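You operate a simulated robot arm through the tools that you are given. There is no shell and no other tool. Be economical: measure what you need, move in short steps, check, and stop when the job is done.

You run a simulated robot arm. Do the job below in one go: nothing can be reset, and whatever is moved stays where it is left.

TASK
On the top of the sideboard, make the jam pot and the orange scourer change places.
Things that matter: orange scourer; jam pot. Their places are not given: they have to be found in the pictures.

It is judged by the outcome, as a careful person would: the job done as asked, and still so three seconds after it is handed in. It fails if anything else is knocked over, pushed out of place, dropped, spilled or broken.

THE ROBOT
A 7-joint arm with a two-finger parallel gripper, fixed in place. Base frame: the origin is at the foot of the arm, x ahead of it, y to its left, z up; the work surface is at about z = 0.86. Lengths are in m, angles in degrees, forces in N, time in s.
With the tool pointing down near the work surface it reaches from about 0.24 to 0.68 m from the base axis. Its first joint turns from -66.0 to 66.0 degrees. Payload 2.4 kg.
The tool frame sits at the grasp point between the pads (the TCP): z along the fingers, y along the line on which they close. The tips reach 0.03 m beyond it. The gripper opens to 0.094 m. The fingers are 0.028 m wide and 0.01 m thick; the gripper's body (0.05 by 0.096 m) begins 0.055 m behind the TCP.
Orientation is that of the tool frame in the base frame, as a unit quaternion [w, x, y, z]. With the fingers straight down and closing along the base's y, the tool's x points along the base's -x, its y along +y and its z along -z.

THE INTERFACE
- The arm moves only by the tool send_rows. Its argument "deltas" is a list of rows, each a list of 7 numbers: the shift along the base's x, y, z in units of 300 mm (1.0 is 300 mm), then the turn, a rotation vector about the base's x, y, z in units of 90 degrees (1.0 is 90 degrees), then the gripper command, from -1 (fully open) to 1 (shut), values between in proportion. In form: [[dx, dy, dz, ax, ay, az, hand], ...]. A call has 1 to 12 rows; each row is the pose to reach, as a shift and turn from the pose commanded when the call began. A call with a number of a shift or a turn outside -1 to 1 is refused whole. A row lasts 0.2 s, in which the tool goes at most 0.05 m and 8.6 degrees; a call with a longer step from one row to the next is refused whole, and so is a gripper value outside its range. A pose out of reach is approached as far as the arm can. The call stops where the force on the tool passes 40 N (or 10 N more than at its start, if that is more) or the arm is blocked; 0.2 s more then pass. Each finger travels about 0.153 m/s and halts on what it meets, pressing with about 24 N; the grip force reading is that of the motor and also rises with nothing between the fingers. The clock runs only during rows and for 0.2 s after the last one: add rows that repeat a pose to give the fingers time. It gives the time, the measured TCP pose, the force on the tool (base axes), the opening and the grip force at its end, in the units of the frame above (readings bear some noise), and new pictures: "show" is both (left out), scene, wrist or none.
- Cameras (640 x 400 px; columns grow to the right, rows downward): "scene" is fixed at [0.0367, 0.47, 1.4569]; the picture's right is [-0.76, -0.65, 0.00], its down [-0.35, 0.41, -0.84] and it looks along [0.55, -0.64, -0.54] (base axes); focal length 366 px, centre (320, 200). "wrist" rides on the gripper at [0.076, 0.014, -0.103] in the tool frame; the picture's right is [-0.18, 0.98, 0.00], its down [-0.75, -0.14, -0.64] and it looks along [-0.63, -0.12, 0.77] (tool axes); focal length 243 px, centre (320, 200).
- point_at(camera, pixels): for up to 12 pixels [column, row] of the newest picture of that camera ("zoom" is the newest enlarged one), the place [x, y, z] in the base frame of the surface seen there, good to about 0.002 m, but the place of the scene camera against the robot may be out by one fixed shift of up to 0.012 m in any direction. No time passes.
- close_up(camera, box): a new picture of the part [left, top, right, bottom] of that camera's present view, enlarged. No time passes.
- job_done(): hands the job in; it is judged then, once.

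Work in short steps. Measure before you move; look again where a grasp or a placing could have gone wrong, and mend it. You have 80 turns and 170 pictures in all, those below and enlarged ones among them. Open the gripper and draw the arm clear of the work before you hand the job in, unless the task says otherwise; then end with one line.

The tools are called after "Emit:" as a command line: name --pt "numbers of a row" for each row, then --argument value for the rest, lists and objects as JSON in quotes. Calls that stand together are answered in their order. send_rows: Moves the arm, as the interface text tells. Its arguments: {"type":"object","properties":{"deltas":{"type":"array","items":{"type":"array","items":{"type":"number"}}},"show":{"type":"string","enum":["both","scene","wrist","none"]}},"required":["deltas"]} The other tools are called the same way: point_at (camera, pixels) gives the place of the surface under pixels of a picture; close_up (camera, box) takes an enlarged picture of a part of a camera's view; job_done () hands the job in.

At the start:

```text
clock: 0.0
ee_pos: [0.406, -0.2458, 1.1977]
tcp_rot: [-0.001, 0.001, 1.0, -0.001]
contact_force: [0.5, 0.4, -0.5]
width: 0.094
gripper_force: 0.1
```

scene: 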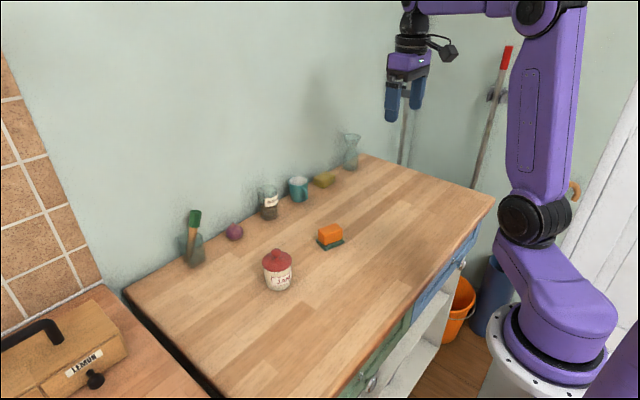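
wrist: 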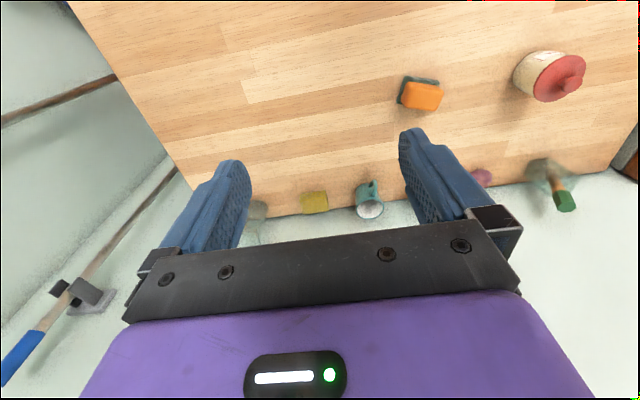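

The scene shows the jam pot near (277,270) and the orange scourer near (330,236). I'll enlarge that area and measure.

Emit:
close_up --camera "scene" --box '[230, 200, 390, 300]'

Emit:
close_up --camera "wrist" --box '[380, 20, 620, 170]'

Emit:
point_at --camera "wrist" --pixels '[[425, 96], [407, 80], [440, 80], [402, 102], [570, 85], [560, 75], [517, 75], [540, 90], [480, 60], [369, 208], [483, 178]]'

Emit:
point_at --camera "scene" --pixels '[[277, 252], [265, 262], [291, 262], [278, 288], [330, 231], [318, 240], [343, 237], [329, 249], [300, 260]]'

```text
4.00 times, centred on (310, 250) of scene
```

zoom: 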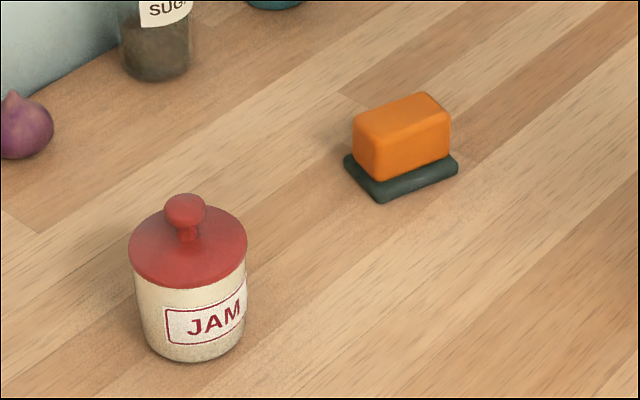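

```text
2.67 times, centred on (500, 95) of wrist
```

zoom: 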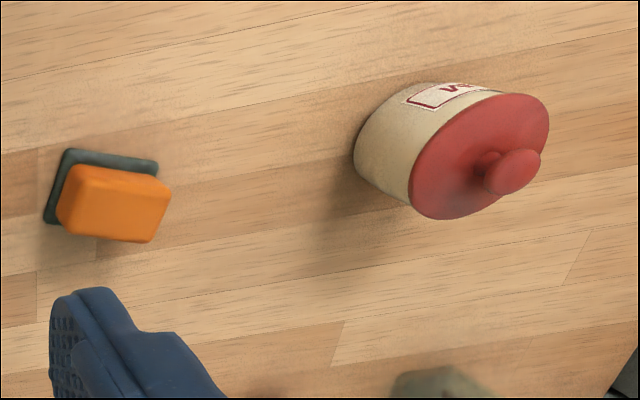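

```text
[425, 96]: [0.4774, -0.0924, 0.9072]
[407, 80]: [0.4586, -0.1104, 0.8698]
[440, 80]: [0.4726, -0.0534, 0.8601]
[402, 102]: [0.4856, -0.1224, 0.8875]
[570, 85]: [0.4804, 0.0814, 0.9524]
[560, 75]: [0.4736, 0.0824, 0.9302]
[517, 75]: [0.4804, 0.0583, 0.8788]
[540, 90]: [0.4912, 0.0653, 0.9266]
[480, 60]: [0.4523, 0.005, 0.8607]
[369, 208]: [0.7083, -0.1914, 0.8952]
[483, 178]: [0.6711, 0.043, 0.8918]
```

```text
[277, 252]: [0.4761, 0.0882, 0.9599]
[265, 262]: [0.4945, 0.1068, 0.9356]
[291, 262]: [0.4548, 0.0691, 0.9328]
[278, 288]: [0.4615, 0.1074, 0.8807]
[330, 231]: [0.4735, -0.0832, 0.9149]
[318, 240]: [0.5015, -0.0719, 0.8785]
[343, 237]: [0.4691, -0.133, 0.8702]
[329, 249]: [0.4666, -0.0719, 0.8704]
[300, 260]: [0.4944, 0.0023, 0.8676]
```

The zoom is of the wrist view. I'll measure lid edges, the body base and the scourer corners in it.

Emit:
point_at --camera "zoom" --pixels '[[414, 185], [545, 120], [500, 98], [440, 215], [515, 170], [360, 160], [82, 172], [165, 190], [150, 237], [64, 220], [70, 153], [154, 166]]'

Emit:
point_at --camera "zoom" --pixels '[[48, 218], [425, 88], [400, 195], [250, 200]]'

```text
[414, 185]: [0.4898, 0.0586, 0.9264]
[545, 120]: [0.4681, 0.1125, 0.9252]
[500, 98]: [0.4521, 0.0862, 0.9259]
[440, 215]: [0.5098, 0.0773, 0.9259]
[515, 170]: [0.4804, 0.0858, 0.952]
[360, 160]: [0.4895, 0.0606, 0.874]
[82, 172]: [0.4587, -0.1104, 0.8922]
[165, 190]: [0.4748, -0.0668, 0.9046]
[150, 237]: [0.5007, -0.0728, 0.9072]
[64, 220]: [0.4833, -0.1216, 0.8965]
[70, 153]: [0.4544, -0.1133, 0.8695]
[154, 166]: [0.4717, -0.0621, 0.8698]
```

```text
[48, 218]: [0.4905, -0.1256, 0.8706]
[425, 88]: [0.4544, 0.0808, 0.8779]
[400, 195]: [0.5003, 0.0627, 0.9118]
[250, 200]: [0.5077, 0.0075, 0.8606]
```

Pot centre is about (0.481, 0.086), lid radius about 0.03 and knob top about 0.955. The scourer is centred near (0.481, -0.094) with its long axis about 71° from x. I'll move above the scourer, turned -18.5° so the fingers close along the long side.

Emit:
send_rows --pt "0.042 0.084 -0.11 0 0 -0.034 -1" --pt "0.083 0.169 -0.22 0 0 -0.068 -1" --pt "0.125 0.253 -0.33 0 0 -0.103 -1" --pt "0.167 0.337 -0.44 0 0 -0.137 -1" --pt "0.208 0.422 -0.55 0 0 -0.171 -1" --pt "0.25 0.506 -0.66 0 0 -0.206 -1" --pt "0.25 0.506 -0.66 0 0 -0.206 -1"

```text
clock: 1.6
ee_pos: [0.4812, -0.0943, 1.0006]
tcp_rot: [0.0, 0.162, 0.987, 0.0]
contact_force: [-0.3, -0.1, -0.6]
width: 0.094
gripper_force: 0.1
```

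scene: 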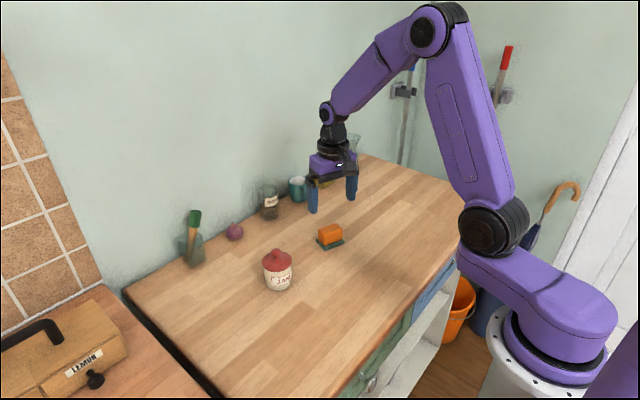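
wrist: 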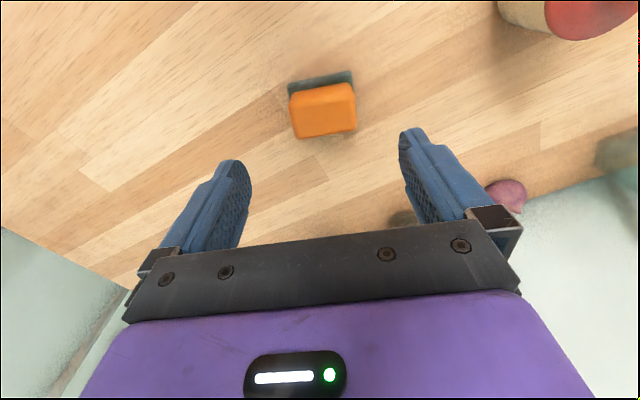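

The scourer is at (322,108) in the wrist view; I'll re-measure its corners from here.

Emit:
point_at --camera "wrist" --pixels '[[297, 95], [350, 88], [353, 127], [300, 134], [324, 110], [290, 87], [351, 75]]'

Emit:
point_at --camera "scene" --pixels '[[330, 231]]'

```text
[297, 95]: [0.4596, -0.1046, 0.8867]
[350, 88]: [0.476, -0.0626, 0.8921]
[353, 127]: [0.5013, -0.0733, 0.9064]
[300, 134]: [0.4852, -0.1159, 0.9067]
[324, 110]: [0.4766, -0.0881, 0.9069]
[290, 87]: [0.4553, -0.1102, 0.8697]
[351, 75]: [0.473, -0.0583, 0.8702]
```

```text
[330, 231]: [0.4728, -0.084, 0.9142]
```

Scourer axis is confirmed at 71°, centre about (0.480, -0.090), top 0.907. I'll descend to z 0.905 and close.

Emit:
send_rows --pt "-0.003 0.014 -0.1 0 0 0 -1" --pt "-0.003 0.014 -0.2 0 0 0 -1" --pt "-0.003 0.014 -0.27 0 0 0 -1" --pt "-0.003 0.014 -0.317 0 0 0 -1" --pt "-0.003 0.014 -0.317 0 0 0 -1" --pt "-0.003 0.014 -0.317 0 0 0 1" --pt "-0.003 0.014 -0.317 0 0 0 1" --pt "-0.003 0.014 -0.317 0 0 0 1"

```text
clock: 3.4
ee_pos: [0.4809, -0.0898, 0.906]
tcp_rot: [0.0, 0.162, 0.987, -0.001]
contact_force: [0.6, -0.1, 0.1]
width: 0.0594
gripper_force: 24.2
```

scene: 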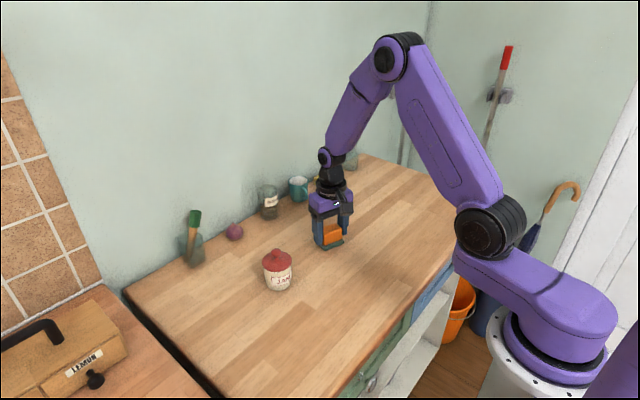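
wrist: 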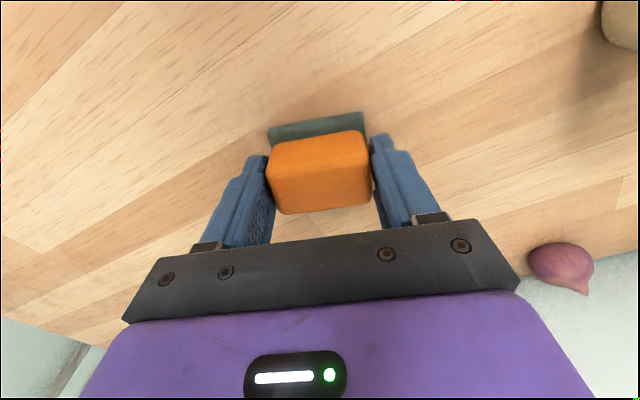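

Closed at 0.059 with 24 N. I'll lift 5 cm and check that the green pad comes along.

Emit:
send_rows --pt "0 0 0.03 0 0 0 1" --pt "0 0 0.1 0 0 0 1" --pt "0 0 0.17 0 0 0 1" --pt "0 0 0.17 0 0 0 1"

Emit:
close_up --camera "scene" --box '[250, 160, 410, 260]'

```text
clock: 4.4
ee_pos: [0.4829, -0.0896, 0.9558]
tcp_rot: [0.0, 0.162, 0.987, 0.0]
contact_force: [-0.2, -0.5, -0.1]
width: 0.0596
gripper_force: 24.1
```

scene: 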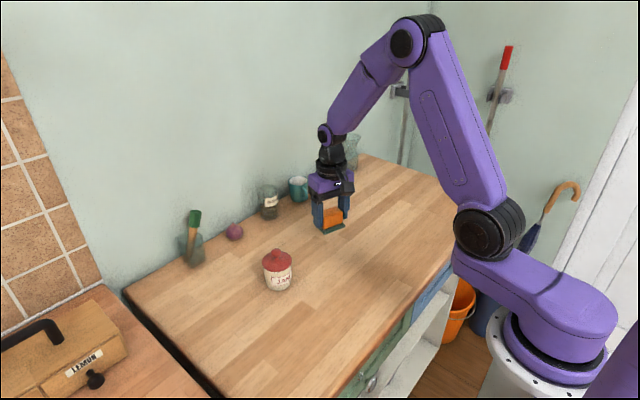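
wrist: 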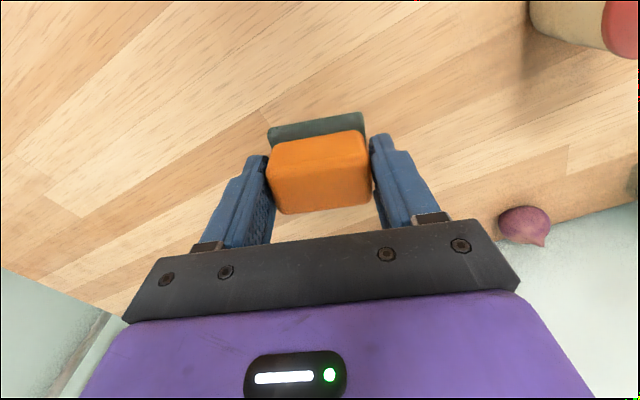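

```text
4.00 times, centred on (330, 210) of scene
```

zoom: 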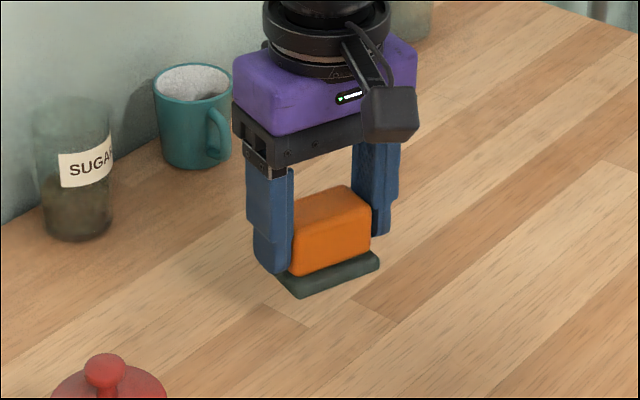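

The pad lifts with the sponge, so it is one object. I'll park it temporarily at about (0.40, -0.01), open there and rise.

Emit:
send_rows --pt "-0.07 0.067 0 0 0 0 1" --pt "-0.14 0.134 0 0 0 0 1" --pt "-0.21 0.2 0 0 0 0 1" --pt "-0.277 0.267 0 0 0 0 1" --pt "-0.277 0.267 -0.08 0 0 0 1" --pt "-0.277 0.267 -0.14 0 0 0 1" --pt "-0.277 0.267 -0.166 0 0 0 1" --pt "-0.277 0.267 -0.166 0 0 0 1"

Emit:
send_rows --pt "0 0 0 0 0 0 -1" --pt "0 0 0 0 0 0 -1" --pt "0 0 0.06 0 0 0 -1" --pt "0 0 0.2 0 0 0 -1" --pt "0 0 0.35 0 0 0 -1"

```text
clock: 6.2
ee_pos: [0.3961, -0.0103, 0.9057]
tcp_rot: [0.0, 0.162, 0.987, 0.0]
contact_force: [0.3, -0.1, 0.1]
width: 0.0595
gripper_force: 23.3
```

scene: 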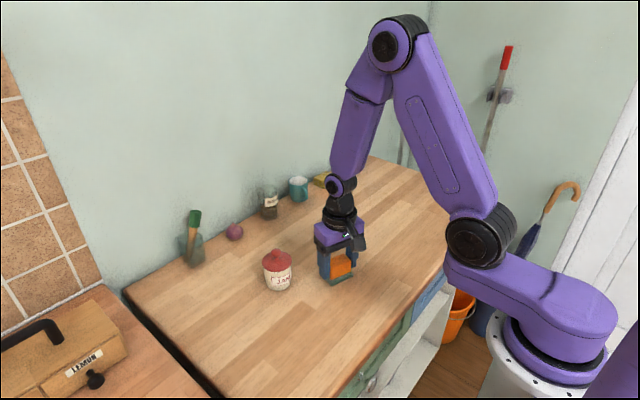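
wrist: 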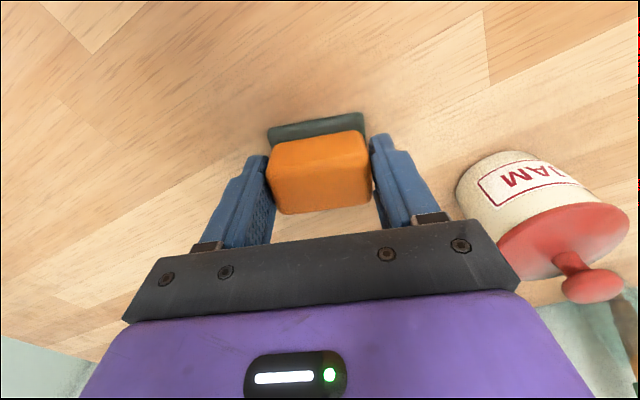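

```text
clock: 7.4
ee_pos: [0.3939, -0.0113, 1.0115]
tcp_rot: [-0.002, 0.163, 0.987, -0.001]
contact_force: [-0.1, -0.5, 0.1]
width: 0.094
gripper_force: 0.0
```

scene: 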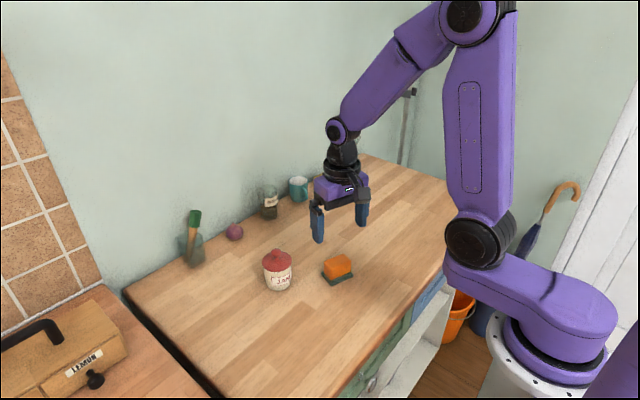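
wrist: 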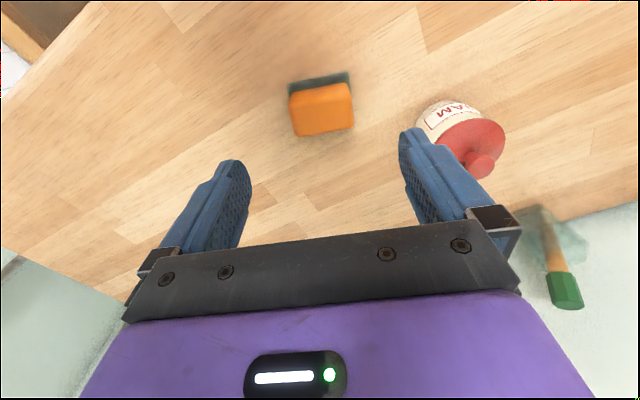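

Parked cleanly. Next I'll move above the jam pot at z≈1.04, turning the tool back square.

Emit:
send_rows --pt "0.07 0.08 0.05 0 0 0.05 -1" --pt "0.14 0.16 0.1 0 0 0.1 -1" --pt "0.21 0.24 0.1 0 0 0.15 -1" --pt "0.28 0.319 0.1 0 0 0.206 -1" --pt "0.28 0.319 0.1 0 0 0.206 -1"

Emit:
close_up --camera "wrist" --box '[220, 20, 420, 145]'

```text
clock: 8.6
ee_pos: [0.4817, 0.0877, 1.0439]
tcp_rot: [0.0, 0.0, 1.0, 0.0]
contact_force: [-0.2, -1.2, 0.9]
width: 0.0941
gripper_force: 0.0
```

scene: 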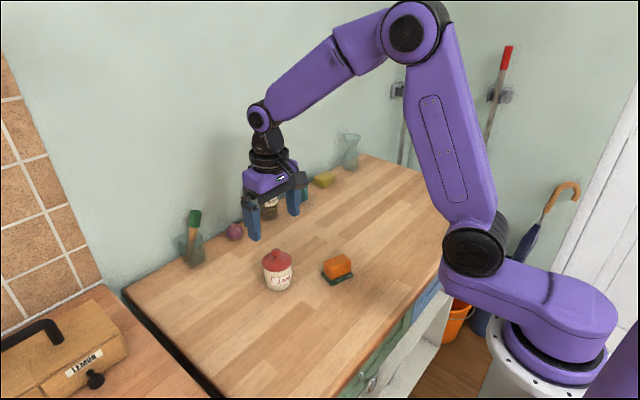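
wrist: 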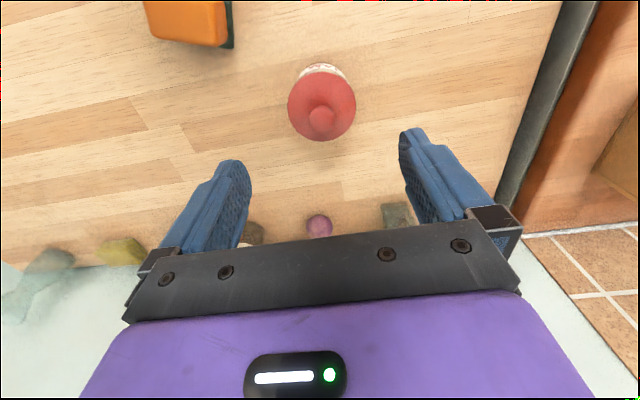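

```text
3.20 times, centred on (320, 82) of wrist
```

zoom: 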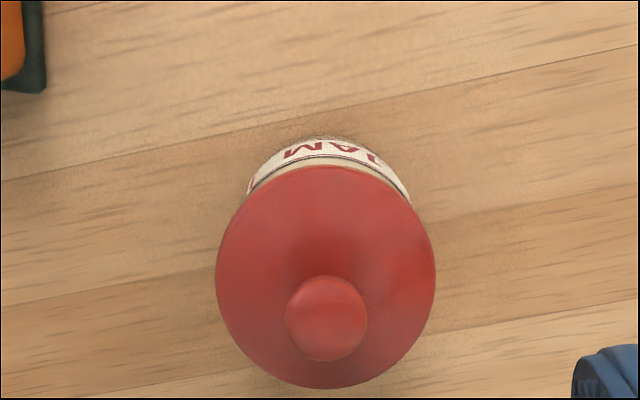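

Emit:
point_at --camera "zoom" --pixels '[[220, 275], [431, 275], [330, 170], [325, 382], [326, 315], [345, 145], [326, 158]]'

Emit:
close_up --camera "scene" --box '[245, 240, 309, 300]'

```text
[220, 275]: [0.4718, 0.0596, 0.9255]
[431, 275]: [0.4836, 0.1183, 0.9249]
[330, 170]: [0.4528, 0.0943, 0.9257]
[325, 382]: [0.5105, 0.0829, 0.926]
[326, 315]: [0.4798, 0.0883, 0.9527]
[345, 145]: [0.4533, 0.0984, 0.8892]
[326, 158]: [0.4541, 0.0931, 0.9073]
```

```text
6.67 times, centred on (277, 270) of scene
```

zoom: 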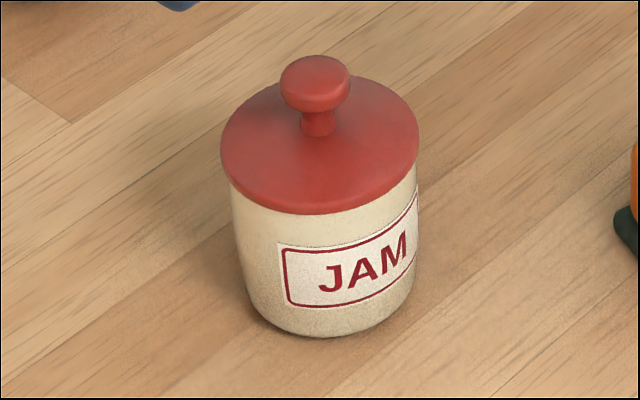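

Pot centre measured at (0.481, 0.088), knob top 0.953. The tool is centred over it, so I'll go down to z≈0.907 (palm about 8 mm above the knob) and close.

Emit:
send_rows --pt "0 0.003 -0.12 0 0 0 -1" --pt "0 0.003 -0.24 0 0 0 -1" --pt "0 0.003 -0.34 0 0 0 -1" --pt "0 0.003 -0.41 0 0 0 -1" --pt "0 0.003 -0.449 0 0 0 -1" --pt "0 0.003 -0.449 0 0 0 -1" --show "wrist"

Emit:
send_rows --pt "0 0 0 0 0 0 0" --pt "0 0 0 0 0 0 1" --pt "0 0 0 0 0 0 1" --pt "0 0 0 0 0 0 1"

Emit:
close_up --camera "scene" --box '[230, 220, 326, 300]'

```text
clock: 10.0
ee_pos: [0.4811, 0.0862, 0.9071]
tcp_rot: [0.0, 0.001, 1.0, 0.001]
contact_force: [0.8, -0.2, -0.4]
width: 0.094
gripper_force: 0.1
```

wrist: 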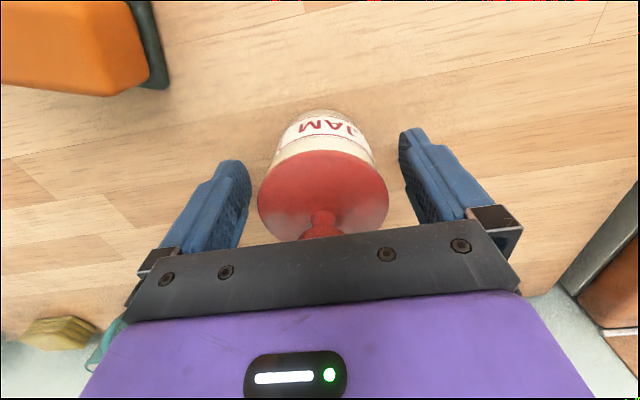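

```text
clock: 11.0
ee_pos: [0.4809, 0.0866, 0.9074]
tcp_rot: [0.0, 0.001, 1.0, -0.001]
contact_force: [0.4, 0.5, -0.1]
width: 0.0625
gripper_force: 23.7
```

scene: 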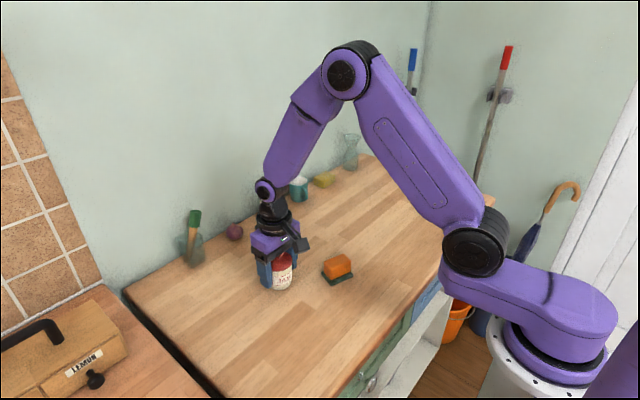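
wrist: 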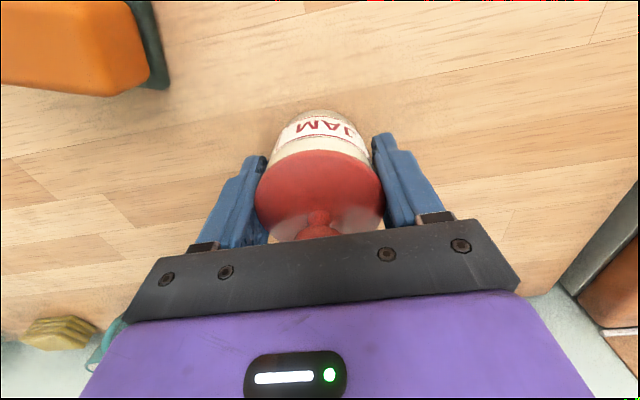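

```text
5.00 times, centred on (278, 260) of scene
```

zoom: 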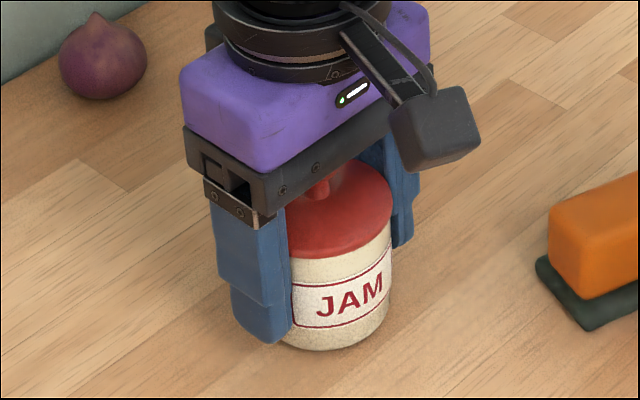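

Gripped at 0.0625. I'll do a small test lift of 8 mm to see whether the body rises with the lid.

Emit:
send_rows --pt "0 0 0.012 0 0 0 1" --pt "0 0 0.027 0 0 0 1" --pt "0 0 0.027 0 0 0 1"

Emit:
close_up --camera "scene" --box '[230, 220, 326, 300]'

```text
clock: 11.8
ee_pos: [0.4813, 0.0863, 0.9146]
tcp_rot: [0.0, 0.001, 1.0, -0.001]
contact_force: [-0.4, 0.4, 0.3]
width: 0.0623
gripper_force: 24.4
```

scene: 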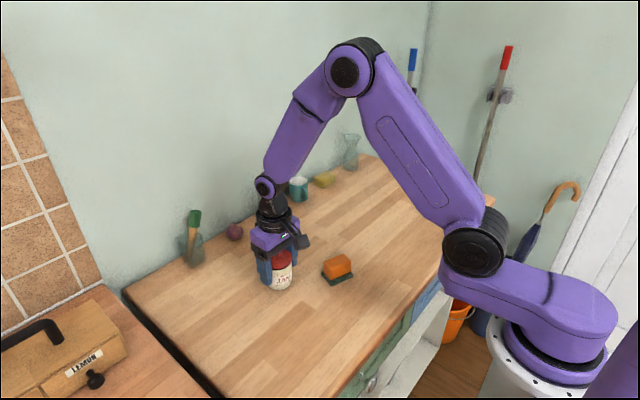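
wrist: 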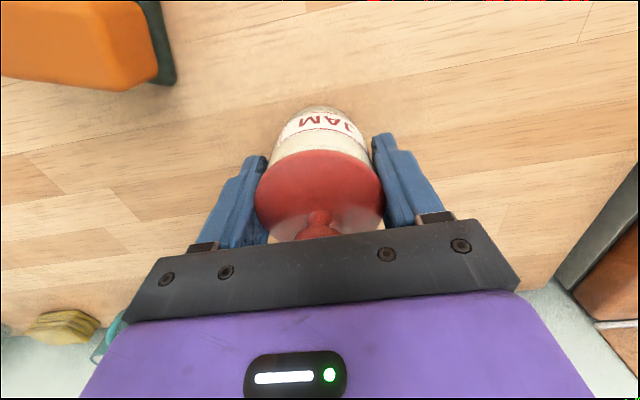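

```text
5.00 times, centred on (278, 260) of scene
```

zoom: 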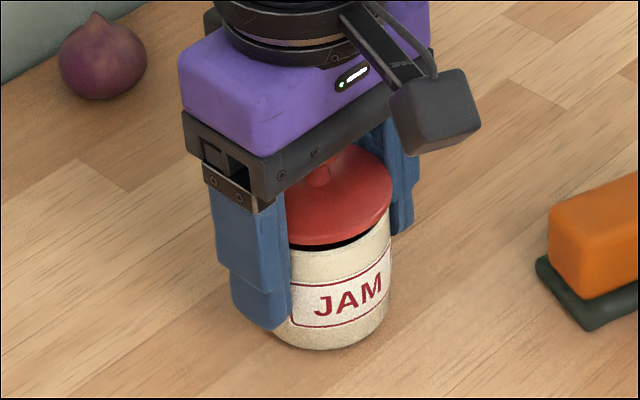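

The lid lifts off the body (dark gap under the lid), so it is loose and I must grip the body beneath it. First I set the lid straight back down and release.

Emit:
send_rows --pt "0 0 -0.01 0 0 0 1" --pt "0 0 -0.02 0 0 0 1" --pt "0 0 -0.027 0 0 0 1" --pt "0 0 -0.027 0 0 0 1" --show "none"

Emit:
send_rows --pt "0 0 0 0 0 0 0.2" --pt "0 0 0 0 0 0 -0.5" --pt "0 0 0 0 0 0 -1" --pt "0 0 0 0 0 0 -1"

Emit:
close_up --camera "scene" --box '[230, 220, 326, 300]'

```text
clock: 12.8
ee_pos: [0.4808, 0.0859, 0.9078]
tcp_rot: [0.002, 0.001, 1.0, 0.001]
contact_force: [0.7, -2.8, 11.6]
width: 0.0626
gripper_force: 24.2
```

```text
clock: 13.8
ee_pos: [0.4807, 0.0855, 0.9063]
tcp_rot: [-0.001, 0.001, 1.0, 0.0]
contact_force: [-0.1, -0.2, -0.6]
width: 0.094
gripper_force: 0.1
```

scene: 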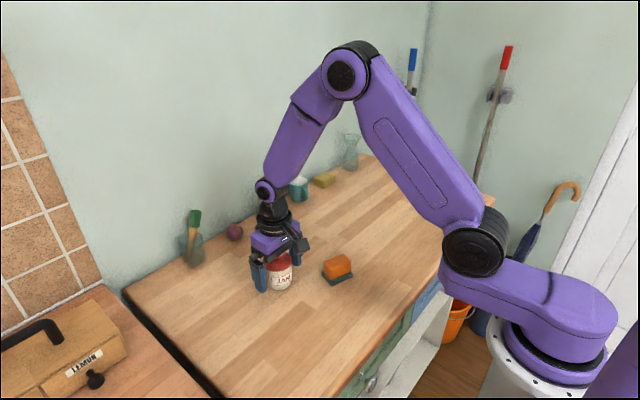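
wrist: 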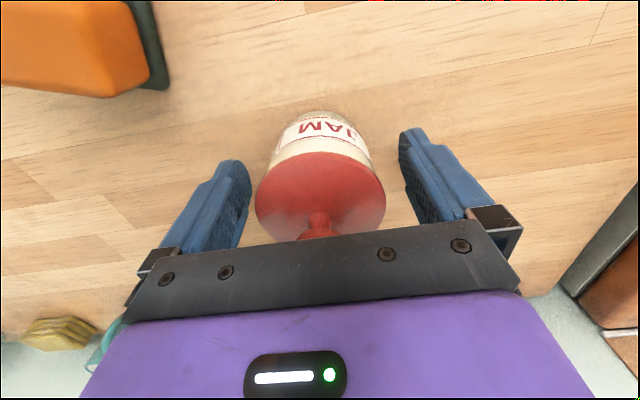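

```text
5.00 times, centred on (278, 260) of scene
```

zoom: 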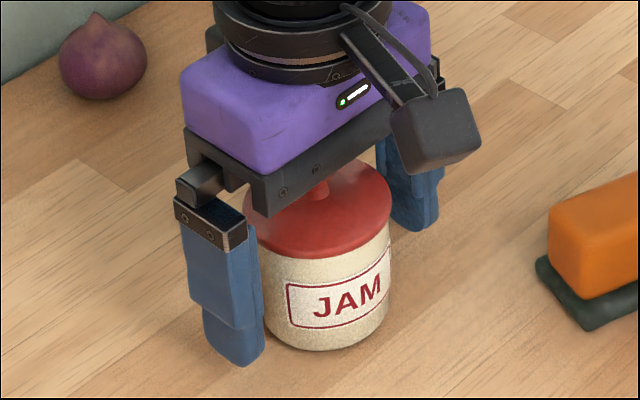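

The lid looks seated again. I'll rise straight up and inspect.

Emit:
send_rows --pt "0 0 0.1 0 0 0 -1" --pt "0 0 0.25 0 0 0 -1" --pt "0 0 0.4 0 0 0 -1" --pt "0 0 0.45 0 0 0 -1"

Emit:
close_up --camera "scene" --box '[245, 240, 309, 300]'

Emit:
point_at --camera "zoom" --pixels '[[225, 150], [415, 150], [320, 205], [325, 325], [245, 290], [410, 270], [315, 80]]'

```text
clock: 14.8
ee_pos: [0.4796, 0.0865, 1.0429]
tcp_rot: [0.0, 0.002, 1.0, -0.001]
contact_force: [-0.3, -0.2, -0.5]
width: 0.0939
gripper_force: 0.2
```

scene: 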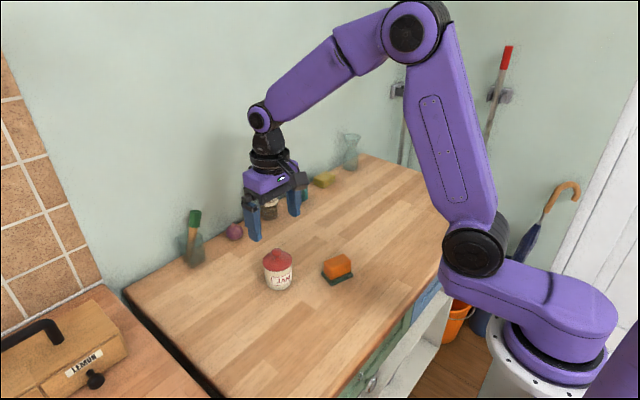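
wrist: 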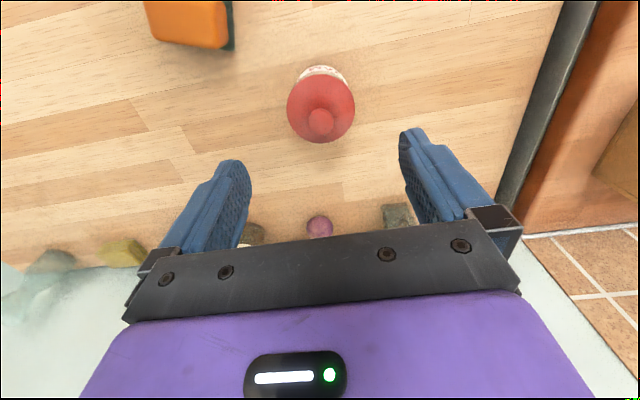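

```text
6.67 times, centred on (277, 270) of scene
```

zoom: 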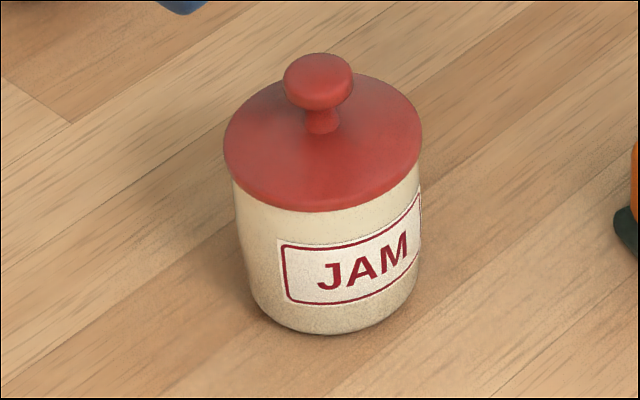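

```text
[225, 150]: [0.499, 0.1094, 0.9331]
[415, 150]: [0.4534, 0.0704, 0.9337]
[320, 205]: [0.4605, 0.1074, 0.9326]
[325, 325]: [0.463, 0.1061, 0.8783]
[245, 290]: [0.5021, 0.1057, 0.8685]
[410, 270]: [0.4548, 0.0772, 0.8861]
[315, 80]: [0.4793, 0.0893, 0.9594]
```

The lid is seated and the pot unmoved (centre about (0.480, 0.0865)). I'll grip the body with the tool tilted about 50° from the base side. To clear that approach I first re-park the scourer further back, at about (0.57, 0.0).

Emit:
send_rows --pt "-0.07 -0.08 0 0 0 -0.05 -1" --pt "-0.14 -0.16 0 0 0 -0.1 -1" --pt "-0.21 -0.24 0 0 0 -0.15 -1" --pt "-0.283 -0.323 0 0 0 -0.206 -1" --pt "-0.283 -0.323 -0.15 0 0 -0.206 -1" --pt "-0.283 -0.323 -0.3 0 0 -0.206 -1" --pt "-0.283 -0.323 -0.4 0 0 -0.206 -1" --pt "-0.283 -0.323 -0.452 0 0 -0.206 -1" --pt "-0.283 -0.323 -0.452 0 0 -0.206 -1" --pt "-0.283 -0.323 -0.452 0 0 -0.206 1" --pt "-0.283 -0.323 -0.452 0 0 -0.206 1" --pt "-0.283 -0.323 -0.452 0 0 -0.206 1"

```text
clock: 17.4
ee_pos: [0.3947, -0.0111, 0.9052]
tcp_rot: [0.0, 0.161, 0.987, -0.001]
contact_force: [-0.5, -0.3, -0.4]
width: 0.0596
gripper_force: 24.3
```

scene: 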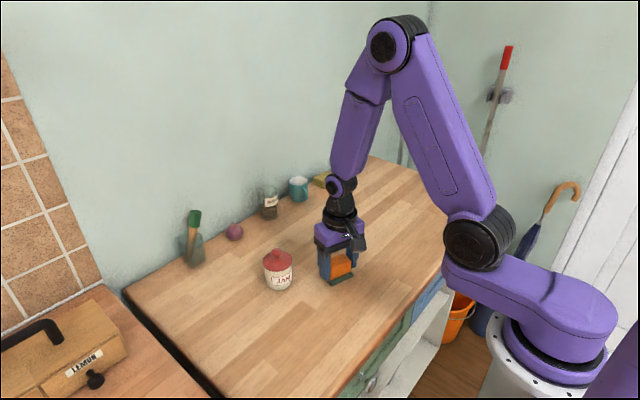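
wrist: 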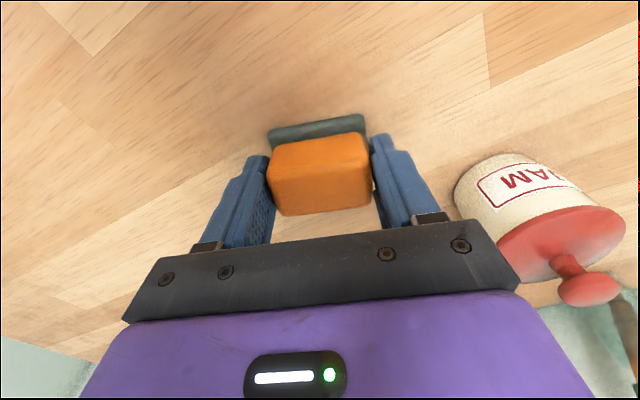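

Regripped the scourer. I'll lift 6 cm, carry it to x≈0.57, y≈-0.02, and set it down.

Emit:
send_rows --pt "0 0 0.1 0 0 0 1" --pt "0 -0.03 0.2 0 0 0 1" --pt "0.14 -0.03 0.2 0 0 0 1" --pt "0.28 -0.03 0.2 0 0 0 1" --pt "0.42 -0.03 0.2 0 0 0 1" --pt "0.583 -0.03 0.2 0 0 0 1" --pt "0.583 -0.03 0.1 0 0 0 1" --pt "0.583 -0.03 0.04 0 0 0 1" --pt "0.583 -0.03 0.003 0 0 0 1" --pt "0.583 -0.03 0.003 0 0 0 1"

Emit:
send_rows --pt "0 0 0 0 0 0 -1" --pt "0 0 0 0 0 0 -1" --pt "0 0 0.08 0 0 0 -1" --pt "0 0 0.2 0 0 0 -1" --pt "0 0 0.35 0 0 0 -1" --pt "0 0 0.45 0 0 0 -1"

```text
clock: 19.6
ee_pos: [0.5707, -0.0167, 0.9072]
tcp_rot: [0.0, 0.162, 0.987, 0.001]
contact_force: [0.7, 0.6, -0.5]
width: 0.0596
gripper_force: 23.9
```

scene: 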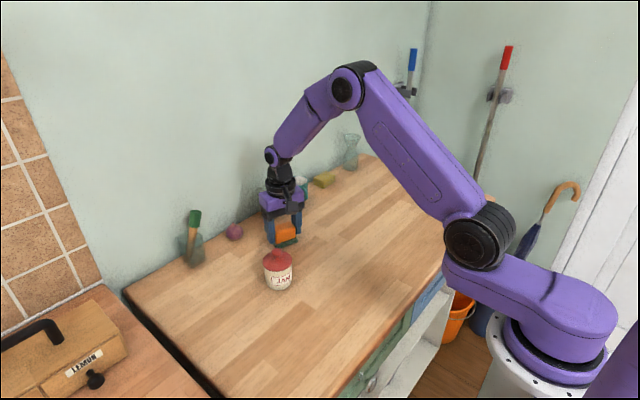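
wrist: 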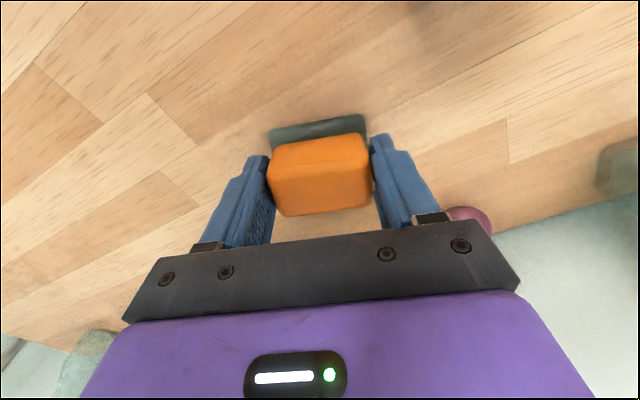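

```text
clock: 21.0
ee_pos: [0.5702, -0.0188, 1.0412]
tcp_rot: [0.0, 0.161, 0.987, -0.001]
contact_force: [-0.1, -0.3, 1.0]
width: 0.0942
gripper_force: 0.0
```

scene: 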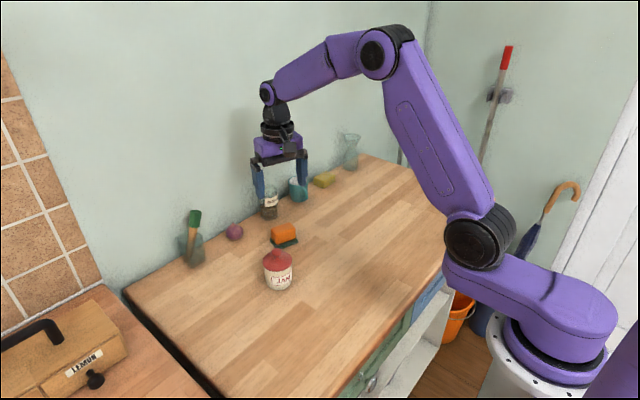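
wrist: 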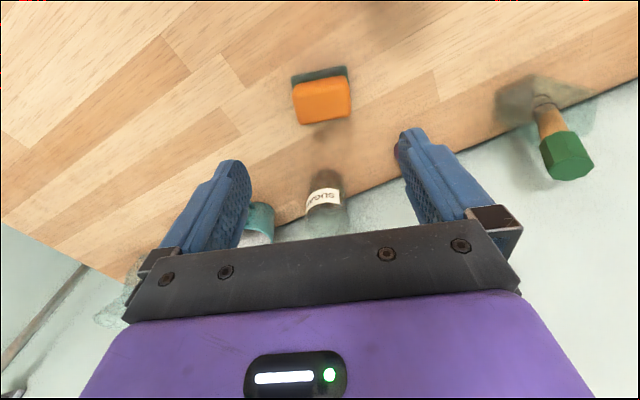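

Scourer parked behind, at (282,236) in the scene. Now I move above and short of the pot, then tilt the tool -50° about y.

Emit:
send_rows --pt "-0.125 0.07 0.06 0 0 0.041 -1" --pt "-0.25 0.14 0.06 0 0 0.082 -1" --pt "-0.374 0.211 0.06 0 0 0.123 -1" --pt "-0.5 0.28 0.06 0 0 0.165 -1" --pt "-0.623 0.352 0.06 0 0 0.206 -1" --pt "-0.623 0.352 0.06 0 0 0.206 -1" --show "none"

Emit:
send_rows --pt "0 0 0 0 -0.08 0 -1" --pt "0 0 0 0 -0.16 0 -1" --pt "0 0 0 0 -0.24 0 -1" --pt "0 0 0 0 -0.32 0 -1" --pt "0 0 0 0 -0.4 0 -1" --pt "0 0 0 0 -0.48 0 -1" --pt "0 0 0 0 -0.556 0 -1" --pt "0 0 0 0 -0.556 0 -1"

```text
clock: 22.4
ee_pos: [0.3822, 0.0852, 1.0562]
tcp_rot: [0.0, 0.001, 1.0, -0.001]
contact_force: [-0.2, -0.5, 0.9]
width: 0.094
gripper_force: 0.0
```

```text
clock: 24.2
ee_pos: [0.3844, 0.1195, 1.05]
tcp_rot: [0.358, -0.059, 0.929, 0.075]
contact_force: [1.9, -2.1, 0.2]
width: 0.0938
gripper_force: 0.2
out of reach, approached as far as the arm can: row 4, 5, 6, 7, 8
```

scene: 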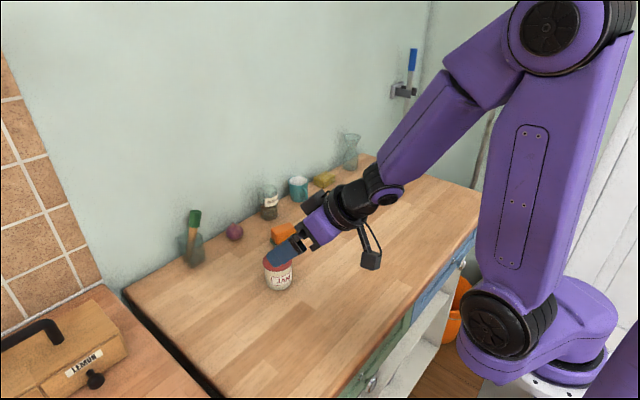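
wrist: 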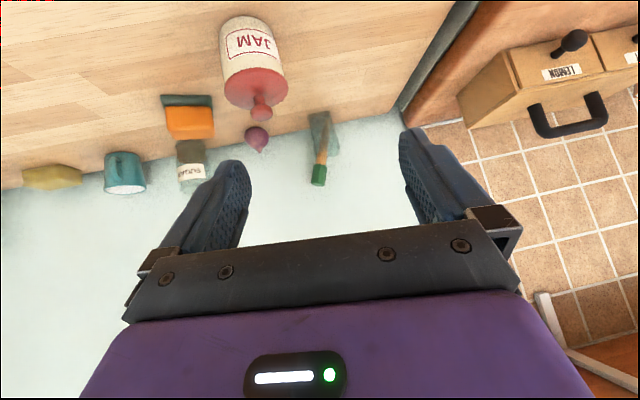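

The tilted pose is out of reach this close to the base. I'll shift the commanded pose forward to x≈0.46 (still high) and see if it becomes reachable.

Emit:
send_rows --pt "0.1 0 0 0 0 0 -1" --pt "0.2 0 0 0 0 0 -1" --pt "0.27 0 0 0 0 0 -1" --pt "0.27 0 0 0 0 0 -1"

```text
clock: 25.2
ee_pos: [0.4871, 0.0831, 1.0691]
tcp_rot: [0.423, 0.001, 0.906, 0.0]
contact_force: [0.2, -0.5, -0.5]
width: 0.0943
gripper_force: 0.1
```

scene: 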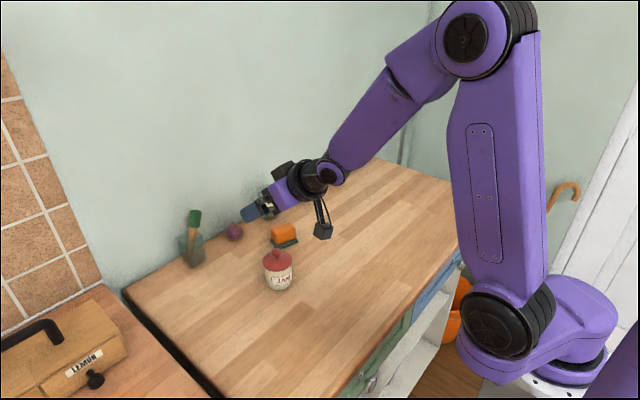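
wrist: 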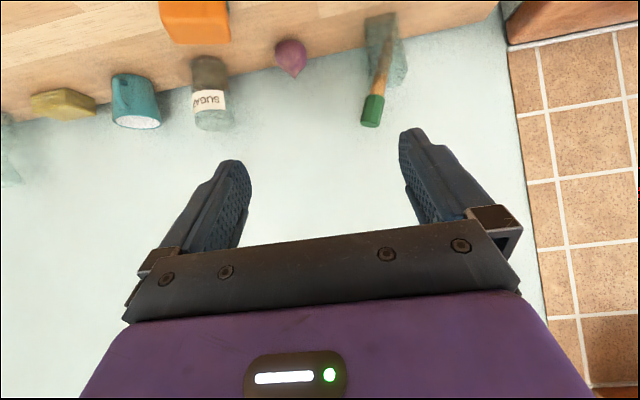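

The 50° tilt is reached at (0.487, 0.083, 1.069). I check the camera's lowest point on the gripper, then descend to a position behind the pot at about (0.452, 0.0865, 0.96), fingers straddling it.

Emit:
point_at --camera "scene" --pixels '[[322, 237], [316, 235], [330, 236], [250, 218], [323, 222]]'

Emit:
send_rows --pt "-0.117 0.012 -0.06 0 0 0 -1" --pt "-0.117 0.012 -0.18 0 0 0 -1" --pt "-0.117 0.012 -0.28 0 0 0 -1" --pt "-0.117 0.012 -0.363 0 0 0 -1" --pt "-0.117 0.012 -0.363 0 0 0 -1"

```text
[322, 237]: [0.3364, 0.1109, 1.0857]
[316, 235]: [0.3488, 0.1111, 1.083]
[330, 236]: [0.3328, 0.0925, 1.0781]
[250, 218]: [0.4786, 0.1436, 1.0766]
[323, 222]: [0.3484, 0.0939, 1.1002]
```

```text
clock: 26.4
ee_pos: [0.462, 0.0769, 0.9796]
tcp_rot: [0.419, 0.005, 0.908, 0.015]
contact_force: [-0.2, -0.4, 0.1]
width: 0.0938
gripper_force: 0.1
out of reach, approached as far as the arm can: row 2, 3, 4, 5
```

scene: 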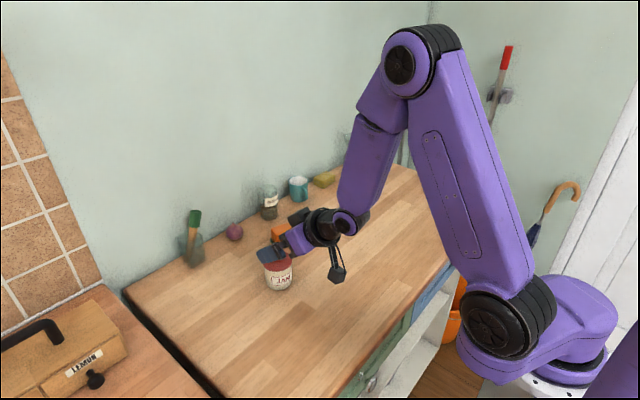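
wrist: 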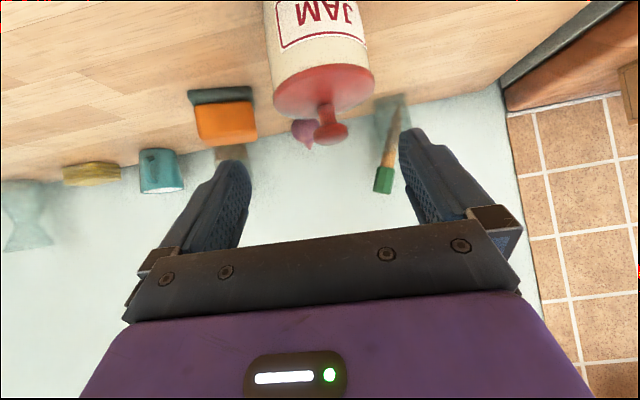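

Still at the edge of reach: (0.462, 0.077, 0.980). I'll nudge the command forward 2 cm to see whether it becomes solvable at this height.

Emit:
send_rows --pt "0.04 0 0 0 0 0 -1" --pt "0.08 0 0 0 0 0 -1" --pt "0.08 0 0 0 0 0 -1"

```text
clock: 27.2
ee_pos: [0.4899, 0.0705, 0.9829]
tcp_rot: [0.421, 0.003, 0.907, 0.005]
contact_force: [0.0, -0.1, -0.1]
width: 0.0936
gripper_force: 0.0
out of reach, approached as far as the arm can: row 1, 2, 3
```

scene: 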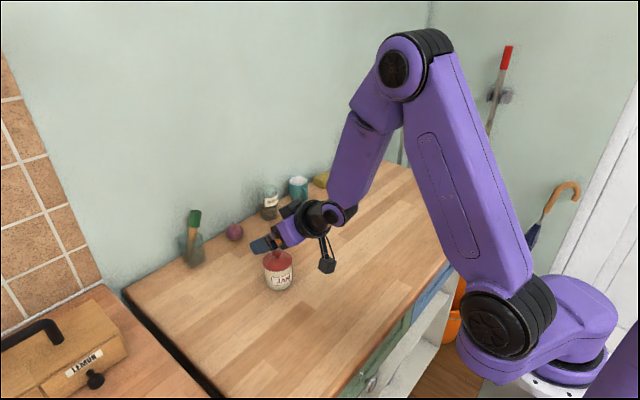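
wrist: 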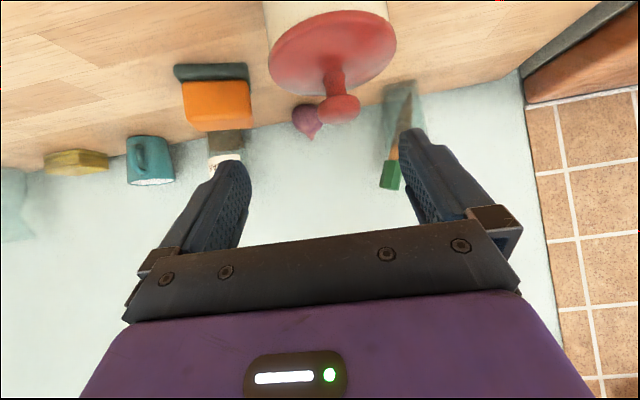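

At low height 50° isn't solvable. Geometry says 40° (even 30°) still puts the pads on the body below the lid rim if the strip is set slightly toward the base. I reduce the tilt by 10° and see.

Emit:
send_rows --pt "0 0 0.03 0 0.04 0 -1" --pt "0 0 0.03 0 0.08 0 -1" --pt "0 0 0.03 0 0.111 0 -1" --pt "0 0 0.03 0 0.111 0 -1" --show "scene"

```text
clock: 28.2
ee_pos: [0.4889, 0.0701, 0.993]
tcp_rot: [0.343, 0.001, 0.939, 0.0]
contact_force: [0.6, -0.1, 0.4]
width: 0.0938
gripper_force: 0.0
```

scene: 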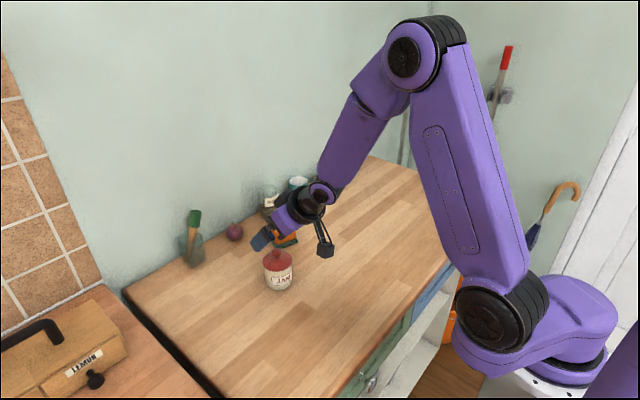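

Now 40.1° at (0.489, 0.070, 0.993) and solvable. I centre over the pot in y, then lower to z≈0.955.

Emit:
send_rows --pt "-0.045 0.055 0 0 0 0 -1" --pt "-0.09 0.055 0 0 0 0 -1" --pt "-0.09 0.055 -0.06 0 0 0 -1" --pt "-0.09 0.055 -0.12 0 0 0 -1" --pt "-0.09 0.055 -0.12 0 0 0 -1"

```text
clock: 29.4
ee_pos: [0.4592, 0.0779, 0.9636]
tcp_rot: [0.342, 0.0, 0.94, 0.002]
contact_force: [-0.9, 0.5, -0.4]
width: 0.0941
gripper_force: 0.0
out of reach, approached as far as the arm can: row 4, 5
```

scene: 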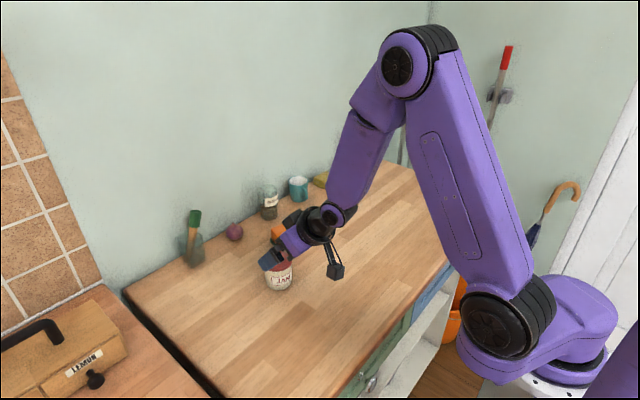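
wrist: 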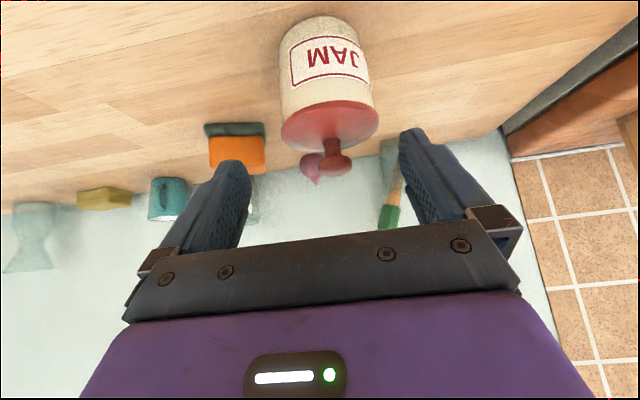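

Again limited at low height; base-side tilt isn't feasible. The opposite lean (hand over the far side, camera up) should bend the wrist the easy way. I rise, then turn +70° about y to a +30° lean.

Emit:
send_rows --pt "0 0 0.12 0 0 0 -1" --pt "0 0 0.25 0 0 0 -1" --pt "0.05 0 0.35 0 0 0 -1" --pt "0.1 0 0.4 0 0.09 0 -1" --pt "0.1 0 0.4 0 0.18 0 -1" --pt "0.1 0 0.4 0 0.27 0 -1" --pt "0.1 0 0.4 0 0.36 0 -1" --pt "0.1 0 0.4 0 0.45 0 -1" --pt "0.1 0 0.4 0 0.54 0 -1" --pt "0.1 0 0.4 0 0.63 0 -1" --pt "0.1 0 0.4 0 0.71 0 -1" --pt "0.1 0 0.4 0 0.778 0 -1"

```text
clock: 32.0
ee_pos: [0.4525, 0.0382, 1.0445]
tcp_rot: [-0.236, 0.02, 0.96, -0.151]
contact_force: [0.4, -2.8, -0.8]
width: 0.0942
gripper_force: 0.1
out of reach, approached as far as the arm can: row 4, 6, 7, 8, 9, 10, 11, 12
```

scene: 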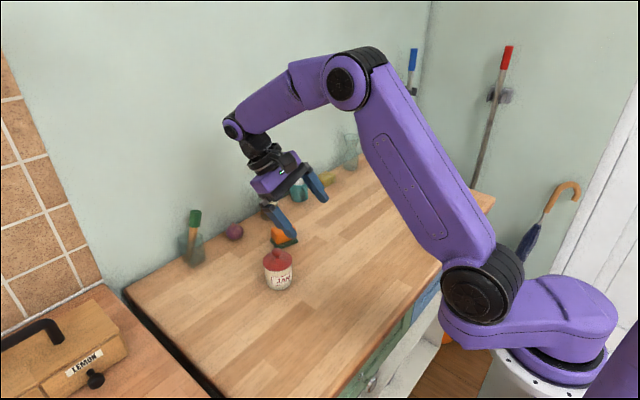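
wrist: 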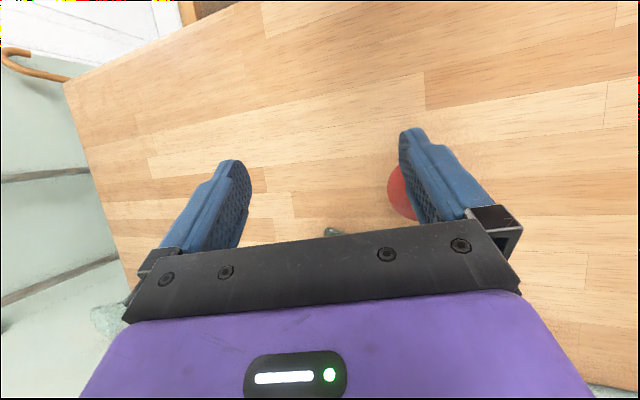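

The lean hit a wrist limit at this height; the wrist bend limit should be fine lower, where the forearm is steeper. I first undo the lean by -30° about y here to recover a clean vertical pose.

Emit:
send_rows --pt "0 0 0 0 -0.08 0 -1" --pt "0 0 0 0 -0.16 0 -1" --pt "0 0 0 0 -0.25 0 -1" --pt "0 0 0 0 -0.333 0 -1" --pt "0 0 0 0 -0.333 0 -1" --show "scene"

```text
clock: 33.2
ee_pos: [0.4521, 0.0369, 1.0465]
tcp_rot: [0.023, 0.059, 0.988, -0.14]
contact_force: [1.1, 0.7, -0.2]
width: 0.094
gripper_force: 0.0
```

scene: 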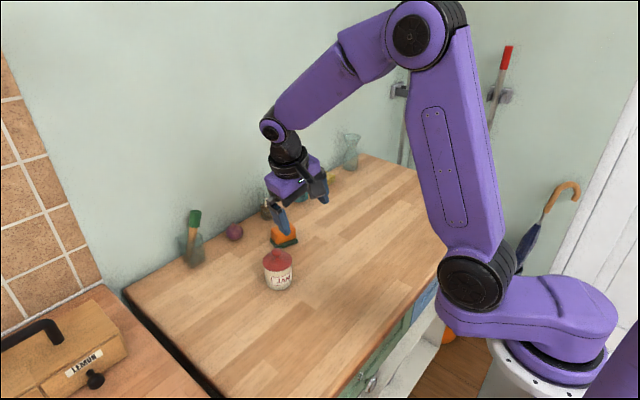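

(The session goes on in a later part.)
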